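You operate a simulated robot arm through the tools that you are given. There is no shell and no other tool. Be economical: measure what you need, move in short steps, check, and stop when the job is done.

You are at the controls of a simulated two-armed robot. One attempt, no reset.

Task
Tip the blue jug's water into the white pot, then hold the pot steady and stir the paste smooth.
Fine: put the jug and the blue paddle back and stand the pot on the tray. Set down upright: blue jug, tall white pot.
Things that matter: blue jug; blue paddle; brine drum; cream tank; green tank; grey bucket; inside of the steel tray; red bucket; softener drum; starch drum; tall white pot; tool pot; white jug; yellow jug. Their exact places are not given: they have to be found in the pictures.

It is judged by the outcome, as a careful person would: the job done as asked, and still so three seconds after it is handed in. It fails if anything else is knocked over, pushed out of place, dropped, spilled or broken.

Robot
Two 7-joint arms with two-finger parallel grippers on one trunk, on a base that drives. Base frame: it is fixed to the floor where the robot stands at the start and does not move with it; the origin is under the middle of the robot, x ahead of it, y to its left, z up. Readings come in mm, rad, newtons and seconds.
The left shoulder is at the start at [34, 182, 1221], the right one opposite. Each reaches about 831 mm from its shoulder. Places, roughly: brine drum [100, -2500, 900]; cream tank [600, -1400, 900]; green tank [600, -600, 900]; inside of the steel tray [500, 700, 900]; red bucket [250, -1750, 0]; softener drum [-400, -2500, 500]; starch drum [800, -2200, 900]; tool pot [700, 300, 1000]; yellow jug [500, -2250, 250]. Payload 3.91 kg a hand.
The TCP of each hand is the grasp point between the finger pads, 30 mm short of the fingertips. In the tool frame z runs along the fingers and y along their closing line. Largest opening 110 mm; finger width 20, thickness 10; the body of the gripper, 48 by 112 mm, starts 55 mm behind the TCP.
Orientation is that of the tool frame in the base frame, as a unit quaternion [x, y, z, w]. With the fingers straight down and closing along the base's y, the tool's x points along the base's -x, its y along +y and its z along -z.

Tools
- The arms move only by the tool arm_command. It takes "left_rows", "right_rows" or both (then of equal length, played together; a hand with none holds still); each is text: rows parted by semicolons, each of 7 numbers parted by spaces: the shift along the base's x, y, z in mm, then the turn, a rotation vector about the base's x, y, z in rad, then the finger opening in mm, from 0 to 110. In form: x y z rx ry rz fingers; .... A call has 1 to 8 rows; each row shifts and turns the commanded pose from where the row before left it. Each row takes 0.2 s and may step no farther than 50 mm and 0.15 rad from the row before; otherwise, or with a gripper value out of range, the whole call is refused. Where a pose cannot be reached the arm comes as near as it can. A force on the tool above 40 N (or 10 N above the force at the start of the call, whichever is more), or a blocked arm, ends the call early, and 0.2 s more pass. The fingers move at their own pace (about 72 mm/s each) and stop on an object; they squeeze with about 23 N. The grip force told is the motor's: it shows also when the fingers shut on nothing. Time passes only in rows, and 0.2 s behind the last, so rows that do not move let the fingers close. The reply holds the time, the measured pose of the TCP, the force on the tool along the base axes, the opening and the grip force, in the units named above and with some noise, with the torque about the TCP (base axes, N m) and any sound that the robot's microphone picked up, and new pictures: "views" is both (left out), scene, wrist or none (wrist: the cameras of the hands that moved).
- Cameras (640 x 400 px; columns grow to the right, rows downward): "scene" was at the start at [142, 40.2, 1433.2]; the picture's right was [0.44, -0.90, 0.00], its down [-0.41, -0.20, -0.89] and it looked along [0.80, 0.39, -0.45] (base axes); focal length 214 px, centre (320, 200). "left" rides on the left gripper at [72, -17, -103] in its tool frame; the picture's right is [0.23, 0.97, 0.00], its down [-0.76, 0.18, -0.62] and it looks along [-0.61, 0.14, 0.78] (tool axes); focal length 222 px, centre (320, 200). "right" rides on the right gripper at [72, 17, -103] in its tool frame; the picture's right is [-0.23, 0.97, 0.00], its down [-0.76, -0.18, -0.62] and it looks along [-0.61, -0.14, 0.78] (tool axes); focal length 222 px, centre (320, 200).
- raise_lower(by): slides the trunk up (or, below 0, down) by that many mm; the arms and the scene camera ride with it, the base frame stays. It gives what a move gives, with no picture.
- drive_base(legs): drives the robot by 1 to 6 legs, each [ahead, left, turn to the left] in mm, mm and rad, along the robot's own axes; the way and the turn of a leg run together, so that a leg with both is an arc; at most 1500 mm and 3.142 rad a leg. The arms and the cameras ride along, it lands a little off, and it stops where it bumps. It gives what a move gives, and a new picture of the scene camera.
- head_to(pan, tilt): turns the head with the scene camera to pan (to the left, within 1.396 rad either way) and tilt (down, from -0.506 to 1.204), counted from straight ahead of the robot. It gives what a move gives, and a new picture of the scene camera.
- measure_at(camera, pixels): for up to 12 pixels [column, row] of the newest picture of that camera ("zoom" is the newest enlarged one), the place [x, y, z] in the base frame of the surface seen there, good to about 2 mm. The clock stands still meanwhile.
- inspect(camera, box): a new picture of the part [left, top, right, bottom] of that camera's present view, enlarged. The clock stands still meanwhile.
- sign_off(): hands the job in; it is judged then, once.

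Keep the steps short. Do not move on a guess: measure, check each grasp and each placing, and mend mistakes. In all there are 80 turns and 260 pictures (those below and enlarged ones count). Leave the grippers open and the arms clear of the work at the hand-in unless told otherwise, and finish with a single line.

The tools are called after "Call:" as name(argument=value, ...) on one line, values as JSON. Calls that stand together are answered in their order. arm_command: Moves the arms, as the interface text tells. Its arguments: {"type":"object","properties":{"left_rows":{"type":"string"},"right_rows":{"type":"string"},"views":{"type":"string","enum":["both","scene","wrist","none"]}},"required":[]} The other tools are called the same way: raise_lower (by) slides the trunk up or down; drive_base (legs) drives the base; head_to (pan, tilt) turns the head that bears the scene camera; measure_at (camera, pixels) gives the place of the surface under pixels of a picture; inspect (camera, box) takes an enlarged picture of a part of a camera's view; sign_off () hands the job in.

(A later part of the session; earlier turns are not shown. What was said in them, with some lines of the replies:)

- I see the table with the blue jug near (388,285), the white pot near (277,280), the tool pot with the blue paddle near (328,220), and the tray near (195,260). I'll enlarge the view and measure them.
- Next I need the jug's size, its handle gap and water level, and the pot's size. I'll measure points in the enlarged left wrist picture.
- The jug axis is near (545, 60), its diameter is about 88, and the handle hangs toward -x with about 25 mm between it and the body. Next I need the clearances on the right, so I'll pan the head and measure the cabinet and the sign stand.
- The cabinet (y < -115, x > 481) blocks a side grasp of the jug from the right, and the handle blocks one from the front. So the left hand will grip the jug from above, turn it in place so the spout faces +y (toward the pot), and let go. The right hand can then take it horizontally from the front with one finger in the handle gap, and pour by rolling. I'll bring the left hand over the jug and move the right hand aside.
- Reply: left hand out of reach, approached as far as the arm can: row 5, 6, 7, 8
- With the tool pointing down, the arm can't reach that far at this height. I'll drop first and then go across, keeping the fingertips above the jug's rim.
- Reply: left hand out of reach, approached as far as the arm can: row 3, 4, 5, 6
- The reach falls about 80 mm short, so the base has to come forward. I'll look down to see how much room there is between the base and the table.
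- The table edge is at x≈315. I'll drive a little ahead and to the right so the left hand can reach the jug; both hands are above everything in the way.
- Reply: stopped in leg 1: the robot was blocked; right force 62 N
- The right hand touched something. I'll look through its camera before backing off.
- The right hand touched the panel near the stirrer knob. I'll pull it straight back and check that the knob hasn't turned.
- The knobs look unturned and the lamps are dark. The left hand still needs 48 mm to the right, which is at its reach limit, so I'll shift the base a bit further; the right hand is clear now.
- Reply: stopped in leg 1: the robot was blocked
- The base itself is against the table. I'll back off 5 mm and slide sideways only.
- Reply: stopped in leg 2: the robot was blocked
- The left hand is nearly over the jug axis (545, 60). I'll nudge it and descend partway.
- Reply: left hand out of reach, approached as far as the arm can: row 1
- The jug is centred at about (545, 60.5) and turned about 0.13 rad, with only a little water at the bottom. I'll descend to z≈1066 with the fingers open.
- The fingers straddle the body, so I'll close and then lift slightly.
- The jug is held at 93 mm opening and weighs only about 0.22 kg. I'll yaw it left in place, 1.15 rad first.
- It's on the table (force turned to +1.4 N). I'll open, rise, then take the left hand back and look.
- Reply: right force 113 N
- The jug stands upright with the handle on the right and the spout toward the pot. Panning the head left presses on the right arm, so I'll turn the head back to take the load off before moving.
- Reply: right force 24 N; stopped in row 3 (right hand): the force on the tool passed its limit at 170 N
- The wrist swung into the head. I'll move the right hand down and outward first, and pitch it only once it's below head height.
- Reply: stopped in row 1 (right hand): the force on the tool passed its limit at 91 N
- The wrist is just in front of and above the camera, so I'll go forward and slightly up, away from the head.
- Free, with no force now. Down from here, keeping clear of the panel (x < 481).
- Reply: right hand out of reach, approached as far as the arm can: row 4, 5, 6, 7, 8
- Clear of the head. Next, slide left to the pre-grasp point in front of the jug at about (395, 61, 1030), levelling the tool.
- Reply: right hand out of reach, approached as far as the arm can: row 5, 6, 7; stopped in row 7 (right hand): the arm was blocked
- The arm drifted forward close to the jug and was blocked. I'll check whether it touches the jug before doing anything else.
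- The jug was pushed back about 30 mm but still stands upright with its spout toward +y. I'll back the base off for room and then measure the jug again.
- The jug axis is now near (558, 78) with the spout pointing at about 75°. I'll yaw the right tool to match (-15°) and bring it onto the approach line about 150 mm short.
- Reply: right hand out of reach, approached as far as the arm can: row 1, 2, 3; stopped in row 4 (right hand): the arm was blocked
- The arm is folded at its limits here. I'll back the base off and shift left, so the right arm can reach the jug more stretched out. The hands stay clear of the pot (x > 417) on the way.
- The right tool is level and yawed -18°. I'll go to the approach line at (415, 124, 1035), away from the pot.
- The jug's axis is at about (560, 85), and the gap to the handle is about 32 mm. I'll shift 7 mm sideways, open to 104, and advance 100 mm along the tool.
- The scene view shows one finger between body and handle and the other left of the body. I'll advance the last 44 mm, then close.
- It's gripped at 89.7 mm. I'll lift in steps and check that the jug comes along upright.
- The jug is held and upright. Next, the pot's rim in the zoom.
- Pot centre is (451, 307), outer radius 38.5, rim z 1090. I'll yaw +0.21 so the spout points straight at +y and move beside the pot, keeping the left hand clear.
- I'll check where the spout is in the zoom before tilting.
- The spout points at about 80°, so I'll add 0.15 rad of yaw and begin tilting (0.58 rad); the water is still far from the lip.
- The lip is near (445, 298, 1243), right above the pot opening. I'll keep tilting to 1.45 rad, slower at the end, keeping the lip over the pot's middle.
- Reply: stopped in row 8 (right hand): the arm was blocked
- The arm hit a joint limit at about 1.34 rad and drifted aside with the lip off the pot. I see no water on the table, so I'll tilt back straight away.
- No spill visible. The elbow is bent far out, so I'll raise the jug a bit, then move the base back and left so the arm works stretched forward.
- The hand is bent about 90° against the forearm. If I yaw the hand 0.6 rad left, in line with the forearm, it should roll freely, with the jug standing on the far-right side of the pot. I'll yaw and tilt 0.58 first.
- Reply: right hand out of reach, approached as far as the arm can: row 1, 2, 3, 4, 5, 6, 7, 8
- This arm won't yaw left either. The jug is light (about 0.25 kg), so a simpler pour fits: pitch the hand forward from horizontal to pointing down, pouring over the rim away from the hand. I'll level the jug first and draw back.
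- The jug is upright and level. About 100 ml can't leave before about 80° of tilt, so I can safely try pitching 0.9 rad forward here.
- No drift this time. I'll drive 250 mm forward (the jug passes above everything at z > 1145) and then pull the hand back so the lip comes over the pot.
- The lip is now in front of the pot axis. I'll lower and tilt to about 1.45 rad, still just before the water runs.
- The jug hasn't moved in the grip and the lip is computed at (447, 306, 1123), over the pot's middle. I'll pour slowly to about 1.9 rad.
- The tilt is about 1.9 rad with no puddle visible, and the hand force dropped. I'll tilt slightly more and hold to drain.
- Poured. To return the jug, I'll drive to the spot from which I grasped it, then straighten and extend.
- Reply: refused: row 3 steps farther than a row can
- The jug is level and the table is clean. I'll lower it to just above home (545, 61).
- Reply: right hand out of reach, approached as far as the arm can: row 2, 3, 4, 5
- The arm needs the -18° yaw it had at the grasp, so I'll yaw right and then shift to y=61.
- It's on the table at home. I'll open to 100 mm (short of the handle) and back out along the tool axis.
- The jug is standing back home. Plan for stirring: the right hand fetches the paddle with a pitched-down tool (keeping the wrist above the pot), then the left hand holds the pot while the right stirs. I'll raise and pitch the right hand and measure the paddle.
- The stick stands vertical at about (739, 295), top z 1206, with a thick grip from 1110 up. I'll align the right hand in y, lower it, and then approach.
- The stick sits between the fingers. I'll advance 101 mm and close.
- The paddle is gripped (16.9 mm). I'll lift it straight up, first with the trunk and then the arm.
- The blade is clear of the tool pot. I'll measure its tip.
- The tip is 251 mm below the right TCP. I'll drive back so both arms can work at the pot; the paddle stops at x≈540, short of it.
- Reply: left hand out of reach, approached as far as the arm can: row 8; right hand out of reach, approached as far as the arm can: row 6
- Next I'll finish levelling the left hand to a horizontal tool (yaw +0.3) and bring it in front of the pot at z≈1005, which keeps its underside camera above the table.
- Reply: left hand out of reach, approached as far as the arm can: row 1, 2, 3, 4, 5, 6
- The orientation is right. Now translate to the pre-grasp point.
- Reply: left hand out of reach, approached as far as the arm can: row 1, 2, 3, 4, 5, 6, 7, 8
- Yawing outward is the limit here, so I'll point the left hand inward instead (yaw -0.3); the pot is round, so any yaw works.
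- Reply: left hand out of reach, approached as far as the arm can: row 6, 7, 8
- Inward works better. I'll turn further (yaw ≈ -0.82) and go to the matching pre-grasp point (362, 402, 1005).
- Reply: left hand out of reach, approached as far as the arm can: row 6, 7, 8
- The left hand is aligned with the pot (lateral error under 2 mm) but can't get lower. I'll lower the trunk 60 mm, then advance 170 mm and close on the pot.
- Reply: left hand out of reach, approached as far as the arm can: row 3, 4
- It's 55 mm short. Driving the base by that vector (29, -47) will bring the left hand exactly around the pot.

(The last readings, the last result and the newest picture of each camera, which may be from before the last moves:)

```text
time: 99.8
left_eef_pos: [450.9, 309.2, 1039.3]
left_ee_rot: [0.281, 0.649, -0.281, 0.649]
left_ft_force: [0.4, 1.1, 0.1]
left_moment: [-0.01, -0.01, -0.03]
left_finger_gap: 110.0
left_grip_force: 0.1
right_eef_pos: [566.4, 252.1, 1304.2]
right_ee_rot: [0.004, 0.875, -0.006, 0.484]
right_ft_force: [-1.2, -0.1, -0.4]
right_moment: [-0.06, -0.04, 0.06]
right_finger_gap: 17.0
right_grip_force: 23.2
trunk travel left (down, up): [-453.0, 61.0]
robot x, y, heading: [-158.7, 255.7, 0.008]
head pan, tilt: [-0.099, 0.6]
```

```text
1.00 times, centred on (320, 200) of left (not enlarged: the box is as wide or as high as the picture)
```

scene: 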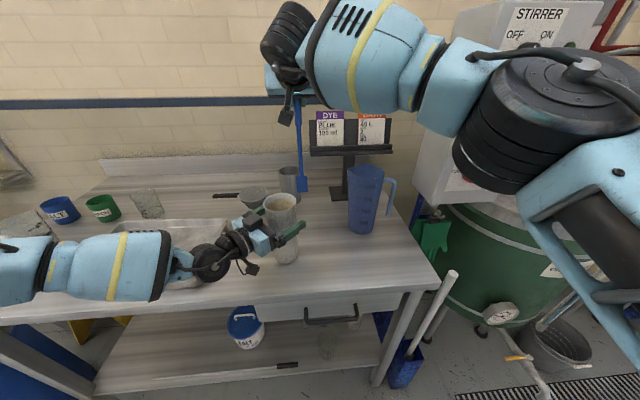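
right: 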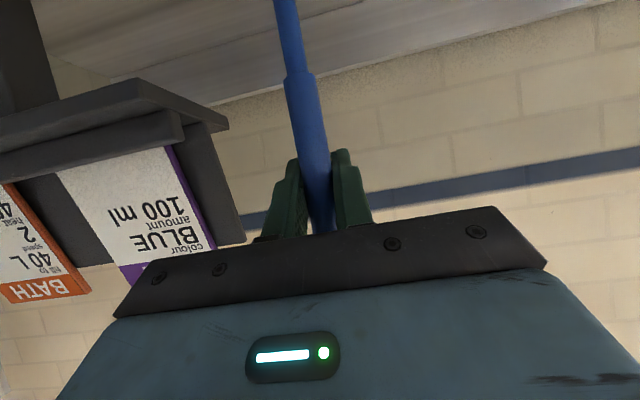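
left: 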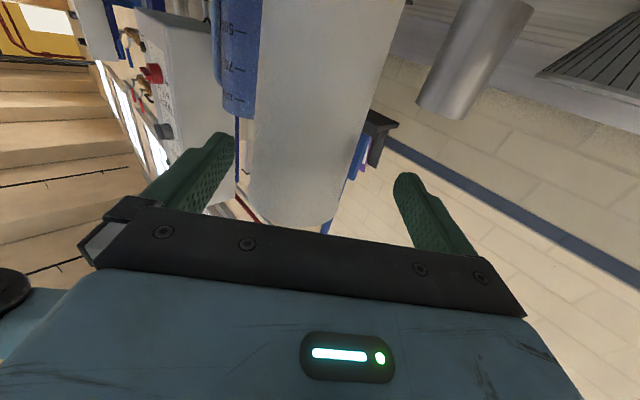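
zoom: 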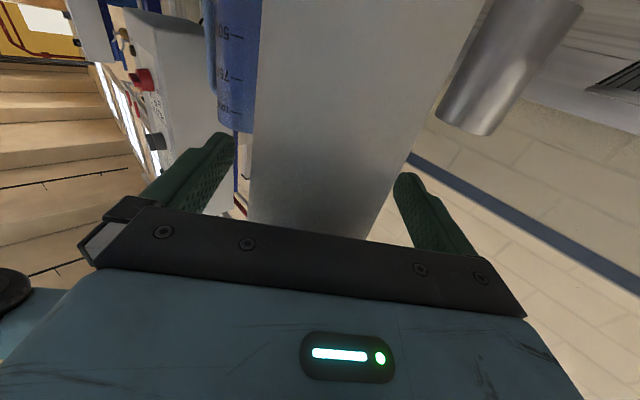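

The pot is centred between the left fingers. I'll close on it, raise the paddle, and carry it over the pot.

Call:
arm_command(left_rows="0 0 0 0 0 0 50;0 0 0 0 0 0 50;0 0 0 0 0 0 50;0 0 0 0 0 0 50;0 0 0 0 0 0 50;0 0 0 0 0 0 50;0 0 0 0 0 0 50;0 0 0 0 0 0 50", right_rows="-5 5 20 0 0 0 0;-5 5 20 0 0 0 0;-5 5 20 0 0 0 0;-20 10 0 0 0 0 0;-25 11 0 0 0 0 0;-25 11 0 0 0 0 0;-27 10 0 0 0 0 0;0 0 0 0 0 0 0", views="scene")

Call:
inspect(camera="scene", box=[200, 60, 380, 280])

```text
time: 101.6
left_eef_pos: [450.4, 309.9, 1040.0]
left_ee_rot: [0.28, 0.649, -0.28, 0.649]
left_ft_force: [-1.4, 1.3, 1.1]
left_moment: [0.36, 0.02, 0.06]
left_finger_gap: 76.9
left_grip_force: 22.8
right_eef_pos: [453.5, 308.7, 1364.0]
right_ee_rot: [0.005, 0.875, -0.007, 0.484]
right_ft_force: [0.1, 0.2, -0.5]
right_moment: [0.01, -0.02, -0.01]
right_finger_gap: 17.1
right_grip_force: 23.2
trunk travel left (down, up): [-453.0, 61.0]
robot x, y, heading: [-158.0, 251.9, 0.012]
head pan, tilt: [-0.099, 0.6]
```

scene: 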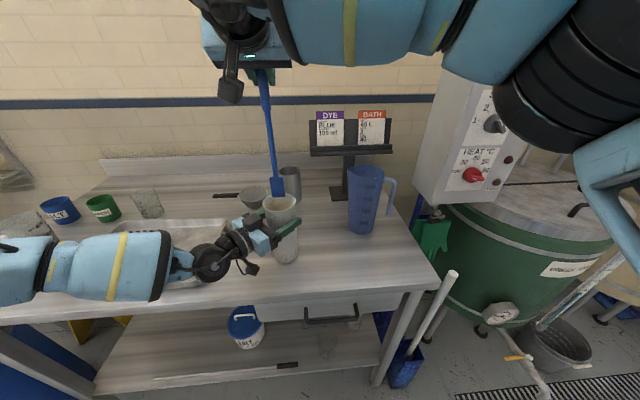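

```text
1.82 times, centred on (290, 170) of scene
```

zoom: 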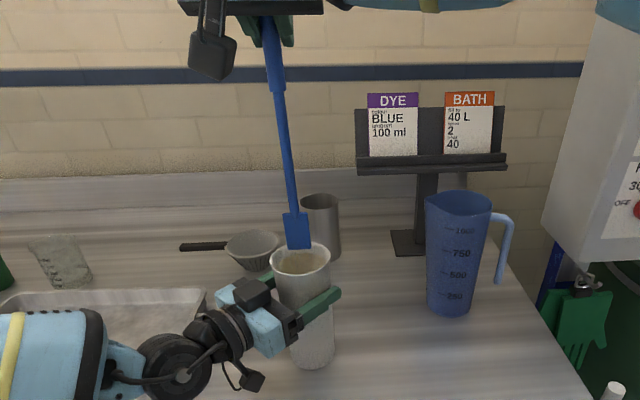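

Call:
measure_at(camera="zoom", pixels=[[298, 246], [288, 246], [308, 244], [285, 150], [277, 90], [271, 262], [330, 258], [300, 243], [302, 262]])

```text
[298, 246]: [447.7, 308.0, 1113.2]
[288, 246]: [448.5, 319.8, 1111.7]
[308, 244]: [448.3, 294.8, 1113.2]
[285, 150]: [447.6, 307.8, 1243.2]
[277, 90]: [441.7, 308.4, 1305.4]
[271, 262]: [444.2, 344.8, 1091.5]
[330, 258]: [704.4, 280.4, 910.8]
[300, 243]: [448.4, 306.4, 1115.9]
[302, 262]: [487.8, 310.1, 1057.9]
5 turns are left
```

The blade is centred over the pot (448, 308) and the left hand holds it. Turns are short, so I'll do this in one go: lower the blade to just above the pot's floor, stir several circles, lift it out and look.

Call:
arm_command(right_rows="2 1 -20 0 0 0 0;0 0 -36 0 0 0 0;0 0 -36 0 0 0 0;0 0 -36 0 0 0 0;0 0 -36 0 0 0 0;0 0 -26 0 0 0 0;0 0 0 0 0 0 0", views="scene")

Call:
arm_command(right_rows="14 0 0 0 0 0 0;-4.1 9.9 0 0 0 0 0;-9.9 4.1 0 0 0 0 0;-9.9 -4.1 0 0 0 0 0;-4.1 -9.9 0 0 0 0 0;4.1 -9.9 0 0 0 0 0;9.9 -4.1 0 0 0 0 0;9.9 4.1 0 0 0 0 0", views="none")

Call:
arm_command(right_rows="4.1 9.9 0 0 0 0 0;-4.1 9.9 0 0 0 0 0;-9.9 4.1 0 0 0 0 0;-9.9 -4.1 0 0 0 0 0;-4.1 -9.9 0 0 0 0 0;4.1 -9.9 0 0 0 0 0;9.9 -4.1 0 0 0 0 0;9.9 4.1 0 0 0 0 0", views="none")

Call:
arm_command(right_rows="4.1 9.9 0 0 0 0 0;-4.1 9.9 0 0 0 0 0;-9.9 4.1 0 0 0 0 0;-9.9 -4.1 0 0 0 0 0;-4.1 -9.9 0 0 0 0 0;4.1 -9.9 0 0 0 0 0;9.9 -4.1 0 0 0 0 0;9.9 4.1 0 0 0 0 0", views="none")

Call:
arm_command(right_rows="4.1 9.9 0 0 0 0 0;-4.1 9.9 0 0 0 0 0;-9.9 4.1 0 0 0 0 0;-9.9 -4.1 0 0 0 0 0;-4.1 -9.9 0 0 0 0 0;4.1 -9.9 0 0 0 0 0;9.9 -4.1 0 0 0 0 0;9.9 4.1 0 0 0 0 0", views="none")

Call:
arm_command(right_rows="4.1 9.9 0 0 0 0 0;-4.1 9.9 0 0 0 0 0;-9.9 4.1 0 0 0 0 0;-9.9 -4.1 0 0 0 0 0;-4.1 -9.9 0 0 0 0 0;4.1 -9.9 0 0 0 0 0;9.9 -4.1 0 0 0 0 0;9.9 4.1 0 0 0 0 0", views="none")

Call:
arm_command(right_rows="4.1 9.9 0 0 0 0 0;-4.1 9.9 0 0 0 0 0;-9.9 4.1 0 0 0 0 0;-9.9 -4.1 0 0 0 0 0;-4.1 -9.9 0 0 0 0 0;4.1 -9.9 0 0 0 0 0;9.9 -4.1 0 0 0 0 0;9.9 4.1 0 0 0 0 0", views="none")

Call:
arm_command(right_rows="4.1 9.9 0 0 0 0 0;-4.1 9.9 0 0 0 0 0;-9.9 4.1 0 0 0 0 0;-9.9 -4.1 0 0 0 0 0;-4.1 -9.9 0 0 0 0 0;4.1 -9.9 0 0 0 0 0;9.9 -4.1 0 0 0 0 0;9.9 4.1 0 0 0 0 0", views="none")

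Call:
arm_command(right_rows="-9.9 9.9 0 0 0 0 0;0 0 38 0 0 0 0;0 0 38 0 0 0 0;0 0 38 0 0 0 0;0 0 38 0 0 0 0;0 0 38 0 0 0 0;0 0 0 0 0 0 0", views="scene")

Call:
inspect(camera="scene", box=[220, 130, 340, 280])

Call:
measure_at(camera="scene", pixels=[[180, 235], [215, 225], [150, 230], [120, 228], [235, 222], [160, 275], [277, 190], [200, 222]])

```text
time: 103.2
left_eef_pos: [452.1, 309.7, 1039.8]
left_ee_rot: [0.28, 0.648, -0.281, 0.65]
left_ft_force: [0.3, 0.0, 1.2]
left_moment: [0.1, -0.11, -0.02]
left_finger_gap: 76.9
left_grip_force: 22.9
right_eef_pos: [456.7, 309.1, 1173.1]
right_ee_rot: [0.003, 0.875, -0.005, 0.484]
right_ft_force: [-0.4, 0.4, 0.6]
right_moment: [-0.01, -0.03, 0.02]
right_finger_gap: 17.1
right_grip_force: 23.1
trunk travel left (down, up): [-453.0, 61.0]
robot x, y, heading: [-156.1, 255.9, 0.017]
head pan, tilt: [-0.099, 0.6]
```

scene: 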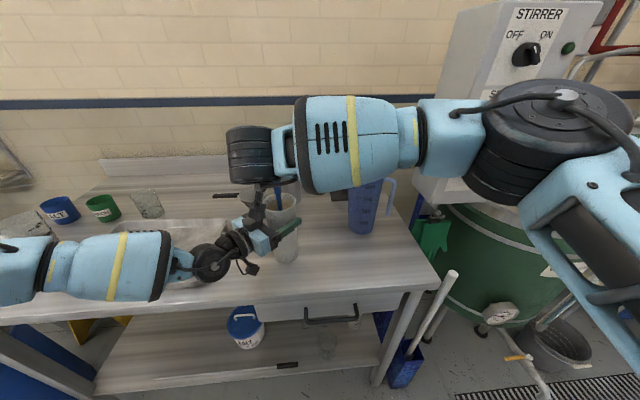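

```text
time: 105.0
left_eef_pos: [451.3, 308.0, 1040.0]
left_ee_rot: [0.28, 0.649, -0.28, 0.649]
left_ft_force: [0.0, -1.2, 1.7]
left_moment: [0.0, -0.12, -0.06]
left_finger_gap: 76.8
left_grip_force: 23.5
right_eef_pos: [466.4, 300.2, 1172.6]
right_ee_rot: [0.004, 0.875, -0.005, 0.484]
right_ft_force: [-0.1, 1.1, 0.3]
right_moment: [0.03, 0.05, -0.01]
right_finger_gap: 17.3
right_grip_force: 23.0
trunk travel left (down, up): [-453.0, 61.0]
robot x, y, heading: [-159.6, 250.4, 0.01]
head pan, tilt: [-0.099, 0.6]
```

```text
time: 106.8
left_eef_pos: [450.0, 310.5, 1040.1]
left_ee_rot: [0.282, 0.649, -0.281, 0.649]
left_ft_force: [0.1, -1.0, 1.3]
left_moment: [0.03, -0.07, 0.01]
left_finger_gap: 76.8
left_grip_force: 22.9
right_eef_pos: [465.5, 301.1, 1173.8]
right_ee_rot: [0.005, 0.875, -0.006, 0.484]
right_ft_force: [0.9, 0.1, -0.9]
right_moment: [-0.02, -0.03, 0.0]
right_finger_gap: 16.9
right_grip_force: 23.3
trunk travel left (down, up): [-453.0, 61.0]
robot x, y, heading: [-156.7, 251.9, 0.007]
head pan, tilt: [-0.099, 0.6]
```

```text
time: 108.6
left_eef_pos: [451.4, 308.9, 1039.5]
left_ee_rot: [0.28, 0.649, -0.28, 0.649]
left_ft_force: [-0.5, 0.0, 1.1]
left_moment: [0.01, -0.06, 0.01]
left_finger_gap: 77.1
left_grip_force: 23.2
right_eef_pos: [466.1, 299.0, 1173.7]
right_ee_rot: [0.005, 0.875, -0.006, 0.484]
right_ft_force: [-0.5, 0.4, -0.9]
right_moment: [0.11, 0.17, -0.04]
right_finger_gap: 16.9
right_grip_force: 23.2
trunk travel left (down, up): [-453.0, 61.0]
robot x, y, heading: [-157.1, 251.9, 0.011]
head pan, tilt: [-0.099, 0.6]
```

```text
time: 110.4
left_eef_pos: [450.6, 309.4, 1040.6]
left_ee_rot: [0.281, 0.649, -0.28, 0.649]
left_ft_force: [-0.4, -0.9, -0.1]
left_moment: [0.01, -0.08, 0.03]
left_finger_gap: 77.1
left_grip_force: 23.6
right_eef_pos: [466.9, 299.4, 1173.5]
right_ee_rot: [0.004, 0.875, -0.005, 0.484]
right_ft_force: [-0.2, 1.2, -0.6]
right_moment: [0.2, 0.2, 0.01]
right_finger_gap: 17.0
right_grip_force: 22.9
trunk travel left (down, up): [-453.0, 61.0]
robot x, y, heading: [-157.0, 252.0, 0.004]
head pan, tilt: [-0.099, 0.6]
```

```text
time: 112.2
left_eef_pos: [450.8, 309.4, 1040.9]
left_ee_rot: [0.281, 0.649, -0.28, 0.649]
left_ft_force: [-0.5, -1.5, -0.5]
left_moment: [0.05, -0.06, 0.03]
left_finger_gap: 77.3
left_grip_force: 22.8
right_eef_pos: [467.7, 300.5, 1172.7]
right_ee_rot: [0.004, 0.875, -0.006, 0.484]
right_ft_force: [0.3, 0.3, -0.7]
right_moment: [0.13, 0.15, 0.06]
right_finger_gap: 17.1
right_grip_force: 23.1
trunk travel left (down, up): [-453.0, 61.0]
robot x, y, heading: [-161.2, 253.7, 0.014]
head pan, tilt: [-0.099, 0.6]
```

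```text
time: 114.0
left_eef_pos: [450.8, 310.3, 1041.4]
left_ee_rot: [0.281, 0.649, -0.28, 0.649]
left_ft_force: [-0.1, -0.5, 0.4]
left_moment: [0.08, -0.02, 0.0]
left_finger_gap: 77.0
left_grip_force: 22.5
right_eef_pos: [466.1, 300.2, 1173.7]
right_ee_rot: [0.004, 0.875, -0.006, 0.484]
right_ft_force: [-1.4, 0.2, -0.4]
right_moment: [-0.02, 0.01, 0.0]
right_finger_gap: 17.1
right_grip_force: 23.1
trunk travel left (down, up): [-453.0, 61.0]
robot x, y, heading: [-154.6, 252.0, 0.008]
head pan, tilt: [-0.099, 0.6]
```

```text
time: 115.8
left_eef_pos: [451.8, 309.5, 1038.9]
left_ee_rot: [0.281, 0.649, -0.281, 0.649]
left_ft_force: [-0.9, -0.5, -0.3]
left_moment: [0.05, -0.03, 0.03]
left_finger_gap: 77.2
left_grip_force: 22.8
right_eef_pos: [465.8, 299.0, 1173.0]
right_ee_rot: [0.004, 0.875, -0.006, 0.484]
right_ft_force: [-0.9, 0.6, -0.5]
right_moment: [0.1, 0.14, 0.01]
right_finger_gap: 17.4
right_grip_force: 23.3
trunk travel left (down, up): [-453.0, 61.0]
robot x, y, heading: [-159.0, 253.4, 0.007]
head pan, tilt: [-0.099, 0.6]
```

```text
time: 117.4
left_eef_pos: [450.6, 309.1, 1040.0]
left_ee_rot: [0.281, 0.649, -0.281, 0.649]
left_ft_force: [-1.3, 1.3, -0.2]
left_moment: [0.24, 0.08, 0.06]
left_finger_gap: 76.9
left_grip_force: 23.4
right_eef_pos: [455.0, 308.2, 1364.0]
right_ee_rot: [0.003, 0.875, -0.005, 0.485]
right_ft_force: [-0.6, 0.1, -0.9]
right_moment: [0.02, -0.01, -0.02]
right_finger_gap: 17.2
right_grip_force: 23.2
trunk travel left (down, up): [-453.0, 61.0]
robot x, y, heading: [-160.2, 253.1, 0.008]
head pan, tilt: [-0.099, 0.6]
```

scene: 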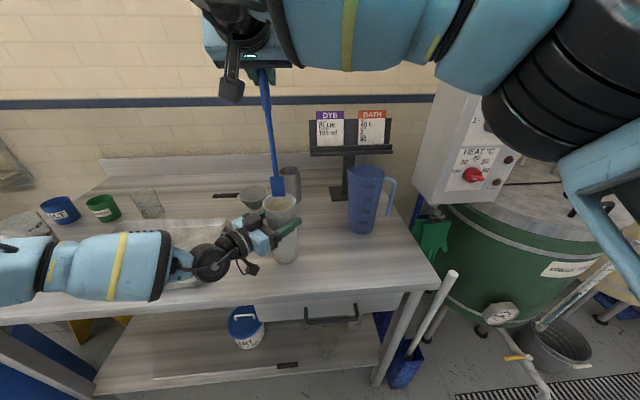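

```text
2.67 times, centred on (280, 205) of scene
```

zoom: 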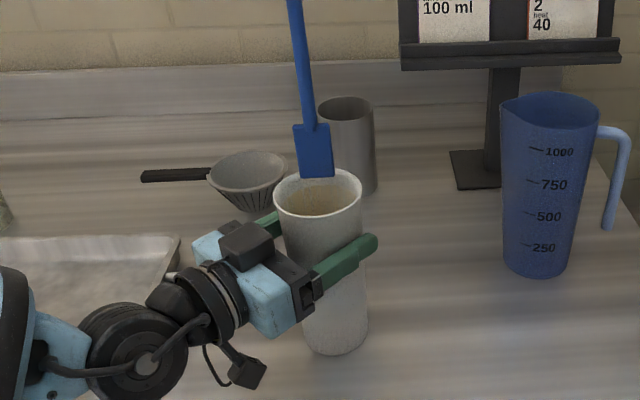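

```text
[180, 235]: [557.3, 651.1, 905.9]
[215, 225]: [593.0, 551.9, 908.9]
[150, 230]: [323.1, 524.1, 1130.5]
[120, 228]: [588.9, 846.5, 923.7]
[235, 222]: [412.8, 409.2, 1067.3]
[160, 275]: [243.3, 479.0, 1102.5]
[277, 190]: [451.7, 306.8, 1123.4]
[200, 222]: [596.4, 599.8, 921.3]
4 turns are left
```

The stirring went smoothly with low forces. Now move the paddle aside, lift the held pot 64 mm, carry it by base to the middle of the tray (480, 631), set it down on the tray floor (z≈906), open, back out, and look.

Call:
arm_command(left_rows="0 0 0 0 0 0 50;0 0 0 0 0 0 50;0 0 0 0 0 0 50;0 0 0 0 0 0 50;0 0 16 0 0 0 50;0 0 16 0 0 0 50;0 0 16 0 0 0 50;0 0 16 0 0 0 50", right_rows="27 -3 0 0 0 0 0;27 -3 0 0 0 0 0;27 -3 0 0 0 0 0;27 -3 0 0 0 0 0;0 0 0 0 0 0 0;0 0 0 0 0 0 0;0 0 0 0 0 0 0;0 0 0 0 0 0 0", views="none")

Call:
drive_base(legs=[[30, 322, 0]])

Call:
arm_command(left_rows="0 0 -18 0 0 0 50;0 0 -18 0 0 0 50;0 0 -14 0 0 0 50;0 0 -5 0 0 0 50;0 0 -3 0 0 0 50;0 0 -2 0 0 0 50;0 0 0 0 0 0 50", views="none")

Call:
arm_command(left_rows="0 0 0 0 0 0 80;0 0 0 0 0 0 110;0 0 0 0 0 0 110;-14 15 0 0 0 0 110;-20 21 0 0 0 0 110;-20 21 0 0 0 0 110;-20 21 0 0 0 0 110;-15 16 0 0 0 0 110", views="both")

Call:
inspect(camera="scene", box=[100, 120, 400, 320])

```text
time: 119.4
left_eef_pos: [449.9, 310.7, 1102.5]
left_ee_rot: [0.281, 0.651, -0.281, 0.647]
left_ft_force: [0.8, -0.1, -4.0]
left_moment: [-0.03, 0.01, 0.02]
left_finger_gap: 77.0
left_grip_force: 23.2
right_eef_pos: [570.1, 236.5, 1373.8]
right_ee_rot: [0.051, 0.875, -0.005, 0.482]
right_ft_force: [0.0, 0.7, 0.4]
right_moment: [-0.01, -0.01, 0.0]
right_finger_gap: 17.1
right_grip_force: 23.0
right hand out of reach, approached as far as the arm can: row 4
trunk travel left (down, up): [-453.0, 61.0]
robot x, y, heading: [-160.4, 254.3, 0.012]
head pan, tilt: [-0.099, 0.6]
stopped in row 8 (right hand): the arm was blocked; the commanded pose is now the measured one
```

```text
time: 122.8
left_eef_pos: [474.9, 634.4, 1104.4]
left_ee_rot: [0.28, 0.651, -0.28, 0.648]
left_ft_force: [-0.6, -0.3, -5.4]
left_moment: [0.02, 0.02, 0.01]
left_finger_gap: 77.1
left_grip_force: 23.0
right_eef_pos: [594.0, 562.9, 1374.6]
right_ee_rot: [0.048, 0.875, -0.003, 0.482]
right_ft_force: [0.3, -0.2, 0.2]
right_moment: [0.01, -0.01, 0.0]
right_finger_gap: 17.2
right_grip_force: 22.9
trunk travel left (down, up): [-453.0, 61.0]
robot x, y, heading: [-135.9, 576.9, 0.017]
head pan, tilt: [-0.099, 0.6]
```

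scene: 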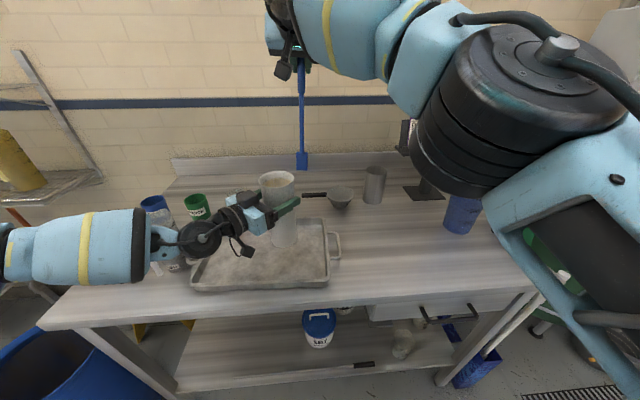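

```text
time: 124.4
left_eef_pos: [475.4, 633.7, 1045.0]
left_ee_rot: [0.279, 0.65, -0.279, 0.649]
left_ft_force: [0.1, -0.4, -4.5]
left_moment: [0.01, -0.02, 0.0]
left_finger_gap: 76.9
left_grip_force: 22.8
right_eef_pos: [594.7, 563.4, 1375.2]
right_ee_rot: [0.048, 0.874, -0.003, 0.483]
right_ft_force: [0.8, -0.3, 0.2]
right_moment: [-0.03, 0.0, -0.03]
right_finger_gap: 17.2
right_grip_force: 23.6
trunk travel left (down, up): [-453.0, 61.0]
robot x, y, heading: [-133.2, 574.2, 0.012]
head pan, tilt: [-0.099, 0.6]
```

```text
time: 126.2
left_eef_pos: [384.4, 726.8, 1046.4]
left_ee_rot: [0.279, 0.65, -0.279, 0.649]
left_ft_force: [1.0, 0.2, -1.0]
left_moment: [0.02, 0.01, 0.01]
left_finger_gap: 110.1
left_grip_force: 0.0
right_eef_pos: [594.0, 562.3, 1375.5]
right_ee_rot: [0.048, 0.875, -0.003, 0.483]
right_ft_force: [0.4, -0.6, -0.4]
right_moment: [-0.02, 0.02, 0.0]
right_finger_gap: 17.2
right_grip_force: 22.5
trunk travel left (down, up): [-453.0, 61.0]
robot x, y, heading: [-137.2, 578.3, 0.015]
head pan, tilt: [-0.099, 0.6]
```

scene: 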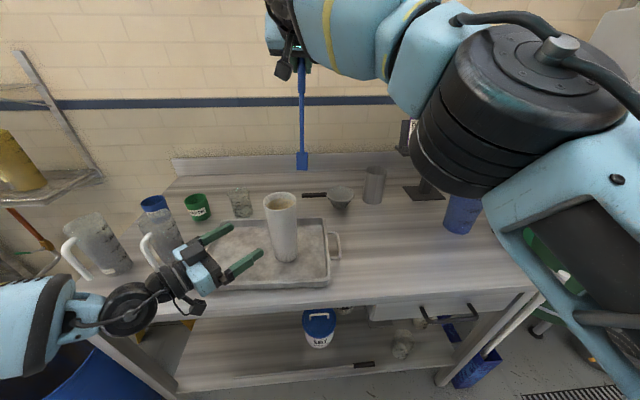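
left: 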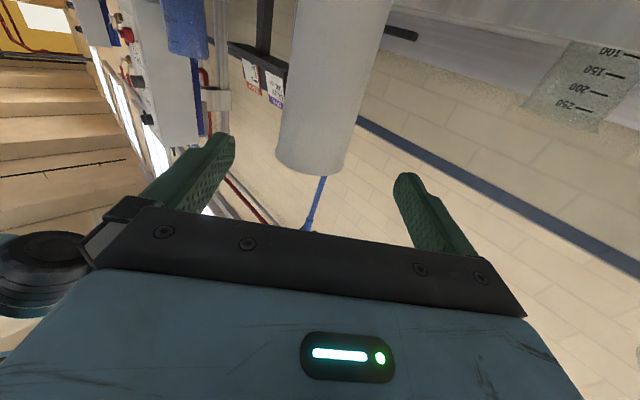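

```text
2.00 times, centred on (250, 220) of scene
3 turns are left
```

zoom: 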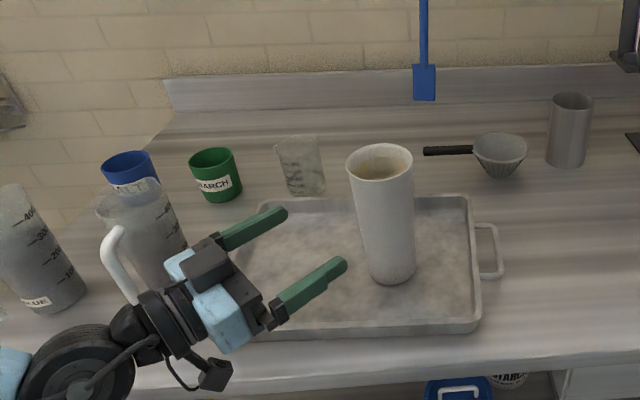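

The pot stands upright on the tray. Next, raise the trunk and the left hand clear, drive to the tool pot with the paddle held high, straighten the hand, lower to just above the tool pot, and look.

Call:
raise_lower(by=60)

Call:
arm_command(left_rows="0 0 40 0 0 0 110;0 0 40 0 0 0 110;0 0 40 0 0 0 110;0 0 20 0 0 0 110", views="none")

Call:
drive_base(legs=[[147, -267, -0.01]])

Call:
arm_command(right_rows="0 0 -30 -0.024 0 0.037 0;0 0 -30 -0.024 0 0.037 0;0 0 -30 0 0 0 0;0 0 -15 0 0 0 0;0 0 0 0 0 0 0", views="both")

Call:
inspect(camera="scene", box=[220, 60, 420, 260])

```text
time: 127.2
left_eef_pos: [386.0, 727.5, 1100.8]
left_ee_rot: [0.278, 0.652, -0.279, 0.647]
left_ft_force: [0.3, 0.6, -0.8]
left_moment: [0.0, -0.04, -0.02]
left_finger_gap: 109.8
left_grip_force: 0.1
right_eef_pos: [525.9, 513.4, 1569.6]
right_ee_rot: [0.084, 0.825, 0.007, 0.559]
right_ft_force: [0.9, 0.1, -1.3]
right_moment: [0.03, -0.02, 0.01]
right_finger_gap: 17.0
right_grip_force: 23.3
trunk travel left (down, up): [-513.0, 1.0]
robot x, y, heading: [-132.6, 572.1, 0.017]
head pan, tilt: [-0.099, 0.6]
```

```text
time: 128.2
left_eef_pos: [384.1, 727.5, 1243.9]
left_ee_rot: [0.279, 0.65, -0.279, 0.649]
left_ft_force: [0.5, 0.5, 0.2]
left_moment: [0.01, -0.02, 0.01]
left_finger_gap: 110.1
left_grip_force: 0.1
right_eef_pos: [524.3, 512.8, 1567.9]
right_ee_rot: [0.083, 0.824, 0.004, 0.56]
right_ft_force: [0.5, -0.1, -0.4]
right_moment: [0.02, 0.02, -0.03]
right_finger_gap: 17.4
right_grip_force: 23.0
trunk travel left (down, up): [-513.0, 1.0]
robot x, y, heading: [-134.8, 578.5, 0.017]
head pan, tilt: [-0.099, 0.6]
```

```text
time: 131.1
left_eef_pos: [537.6, 466.6, 1245.3]
left_ee_rot: [0.28, 0.65, -0.28, 0.648]
left_ft_force: [0.9, 0.2, 0.6]
left_moment: [-0.04, 0.01, -0.02]
left_finger_gap: 110.2
left_grip_force: 0.0
right_eef_pos: [676.2, 252.8, 1565.7]
right_ee_rot: [0.084, 0.826, 0.004, 0.558]
right_ft_force: [0.2, 0.5, -0.6]
right_moment: [0.05, 0.02, -0.01]
right_finger_gap: 16.9
right_grip_force: 23.4
trunk travel left (down, up): [-513.0, 1.0]
robot x, y, heading: [19.1, 317.3, 0.013]
head pan, tilt: [-0.099, 0.6]
```

scene: 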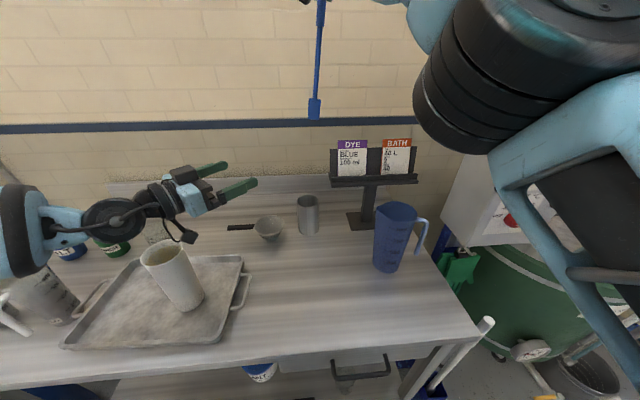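

```text
time: 132.3
left_eef_pos: [536.2, 468.3, 1243.5]
left_ee_rot: [0.28, 0.65, -0.28, 0.648]
left_ft_force: [0.3, 0.2, 0.3]
left_moment: [0.04, 0.02, -0.01]
left_finger_gap: 109.9
left_grip_force: 0.1
right_eef_pos: [677.7, 253.6, 1460.8]
right_ee_rot: [0.04, 0.828, 0.004, 0.56]
right_ft_force: [0.0, 0.2, -1.2]
right_moment: [-0.01, 0.02, 0.0]
right_finger_gap: 16.9
right_grip_force: 22.8
trunk travel left (down, up): [-513.0, 1.0]
robot x, y, heading: [17.6, 315.9, 0.009]
head pan, tilt: [-0.099, 0.6]
```

scene: 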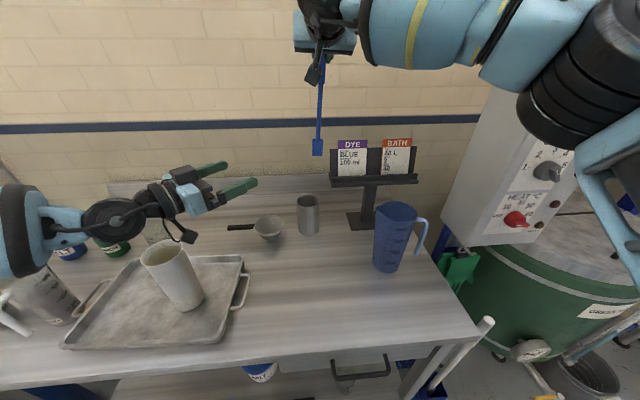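
right: 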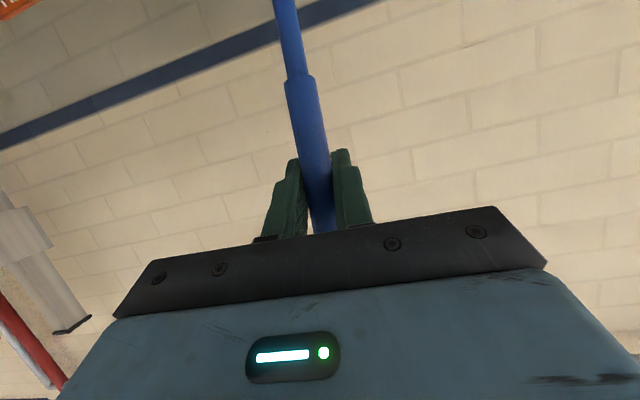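

```text
2.00 times, centred on (320, 160) of scene
2 turns are left
```

zoom: 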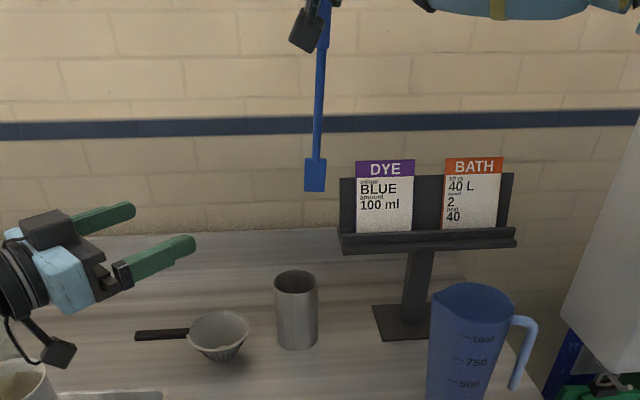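

The tool pot is ahead and the paddle hangs free. From the readings I'll straighten the hand to its pick-up pose, move to (741, 293) where the paddle was taken, lower it in, open, back out, and clear the arms.

Call:
arm_command(right_rows="0 0 -45 -0.026 0.0895 0.0265 0;0 0 -45 -0.026 0.0895 0.0265 0;0 10 -41 0 0 0 0;16 10 0 0 0 0 0;16 10 0 0 0 0 0;16 10 0 0 0 0 0;16 0 0 0 0 0 0;0 0 0 0 0 0 0", views="scene")

Call:
arm_command(right_rows="0 0 -35 0 0 0 0;0 0 -35 0 0 0 0;0 0 -35 0 0 0 0;0 0 -35 0 0 0 0;0 0 -22 0 0 0 0;0 0 0 0 0 0 0", views="scene")

Call:
arm_command(right_rows="0 0 0 0 0 0 30;0 0 0 0 0 0 50;0 0 0 0 0 0 50;-25 0 0 0 0 0 50;-25 0 0 0 0 0 50;-25 0 0 0 0 0 50;-25 0 0 0 0 0 50;-25 0 0 0 0 0 50", views="scene")

Call:
arm_command(right_rows="-20 0 30 0 0 0 80;-20 0 30 0 0 0 110;0 0 30 0 0 0 110;0 0 0 0 0 0 110", views="none")

Call:
drive_base(legs=[[-150, 0, 0]])

```text
time: 134.1
left_eef_pos: [537.1, 466.3, 1245.2]
left_ee_rot: [0.281, 0.65, -0.281, 0.648]
left_ft_force: [0.2, 0.1, 0.5]
left_moment: [-0.02, -0.01, 0.01]
left_finger_gap: 109.9
left_grip_force: 0.2
right_eef_pos: [742.7, 292.6, 1329.3]
right_ee_rot: [0.004, 0.875, -0.006, 0.485]
right_ft_force: [0.8, 0.0, -0.3]
right_moment: [0.0, 0.03, -0.02]
right_finger_gap: 17.2
right_grip_force: 22.7
trunk travel left (down, up): [-513.0, 1.0]
robot x, y, heading: [19.1, 314.7, 0.008]
head pan, tilt: [-0.099, 0.6]
```

scene: 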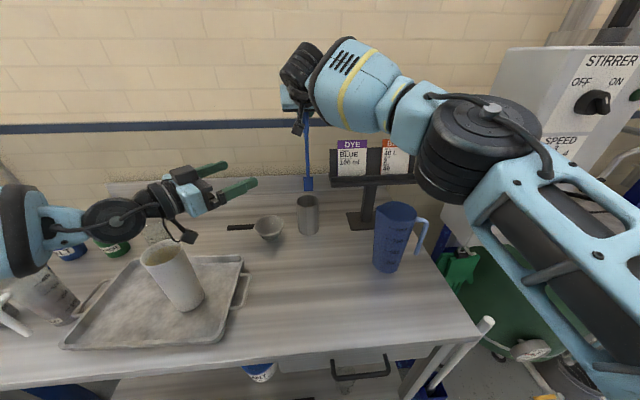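

```text
time: 135.5
left_eef_pos: [536.8, 467.3, 1244.2]
left_ee_rot: [0.281, 0.65, -0.28, 0.649]
left_ft_force: [0.9, -0.8, 0.0]
left_moment: [0.0, -0.01, 0.0]
left_finger_gap: 110.1
left_grip_force: 0.1
right_eef_pos: [741.9, 292.6, 1169.0]
right_ee_rot: [0.004, 0.875, -0.006, 0.483]
right_ft_force: [-0.6, 0.4, -1.4]
right_moment: [-0.03, 0.01, -0.01]
right_finger_gap: 17.2
right_grip_force: 23.0
trunk travel left (down, up): [-513.0, 1.0]
robot x, y, heading: [15.2, 318.1, 0.008]
head pan, tilt: [-0.099, 0.6]
```

scene: 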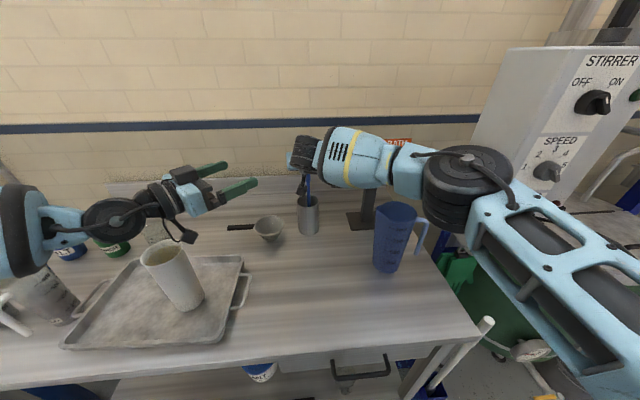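

```text
time: 137.3
left_eef_pos: [535.4, 466.7, 1243.8]
left_ee_rot: [0.28, 0.65, -0.28, 0.649]
left_ft_force: [-0.1, 0.5, 0.3]
left_moment: [-0.01, 0.02, 0.01]
left_finger_gap: 110.0
left_grip_force: 0.0
right_eef_pos: [615.7, 292.4, 1167.9]
right_ee_rot: [0.004, 0.875, -0.006, 0.485]
right_ft_force: [0.0, 0.5, -0.2]
right_moment: [0.04, -0.03, -0.01]
right_finger_gap: 49.9
right_grip_force: 0.0
trunk travel left (down, up): [-513.0, 1.0]
robot x, y, heading: [19.5, 318.4, 0.01]
head pan, tilt: [-0.099, 0.6]
```

scene: 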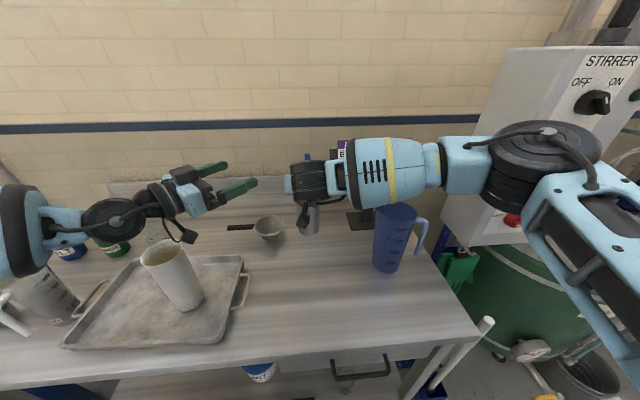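

```text
time: 138.3
left_eef_pos: [536.6, 467.0, 1243.0]
left_ee_rot: [0.28, 0.65, -0.28, 0.649]
left_ft_force: [-0.2, -0.3, -0.5]
left_moment: [0.01, 0.01, -0.02]
left_finger_gap: 109.7
left_grip_force: 0.1
right_eef_pos: [575.8, 294.2, 1257.3]
right_ee_rot: [0.004, 0.875, -0.006, 0.483]
right_ft_force: [0.0, 0.4, -0.4]
right_moment: [0.03, -0.01, 0.02]
right_finger_gap: 110.2
right_grip_force: 0.1
trunk travel left (down, up): [-513.0, 1.0]
robot x, y, heading: [18.4, 315.4, 0.011]
head pan, tilt: [-0.099, 0.6]
```

```text
time: 139.7
left_eef_pos: [387.1, 465.4, 1242.1]
left_ee_rot: [0.28, 0.651, -0.281, 0.648]
left_ft_force: [-0.3, 0.8, 0.1]
left_moment: [0.04, 0.02, 0.02]
left_finger_gap: 110.3
left_grip_force: 0.0
right_eef_pos: [427.3, 292.9, 1256.5]
right_ee_rot: [0.003, 0.876, -0.005, 0.483]
right_ft_force: [0.2, -0.1, 0.5]
right_moment: [0.02, -0.01, 0.04]
right_finger_gap: 109.9
right_grip_force: 0.1
trunk travel left (down, up): [-513.0, 1.0]
robot x, y, heading: [-130.9, 315.1, 0.016]
head pan, tilt: [-0.099, 0.6]
1 turns are left
```

scene: 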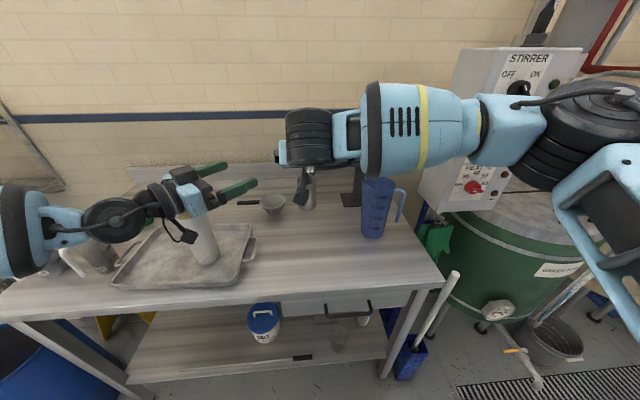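

The last picture shows the pot upright on the tray and the jug standing at its place. The paddle was released inside the tool pot where it was picked up, and both grippers are open and clear. I'm handing the job in.

Call:
sign_off()

```text
The job is handed in.
```

I handed the job in: the water is poured, the paste is stirred with the pot held, the pot stands on the tray, the jug is back with its spout turned left, and the paddle is back; the paste's smoothness and the paddle's final rest were not checked up close, and the right hand bumped the stirrer panel once, leaving its switch at OFF.
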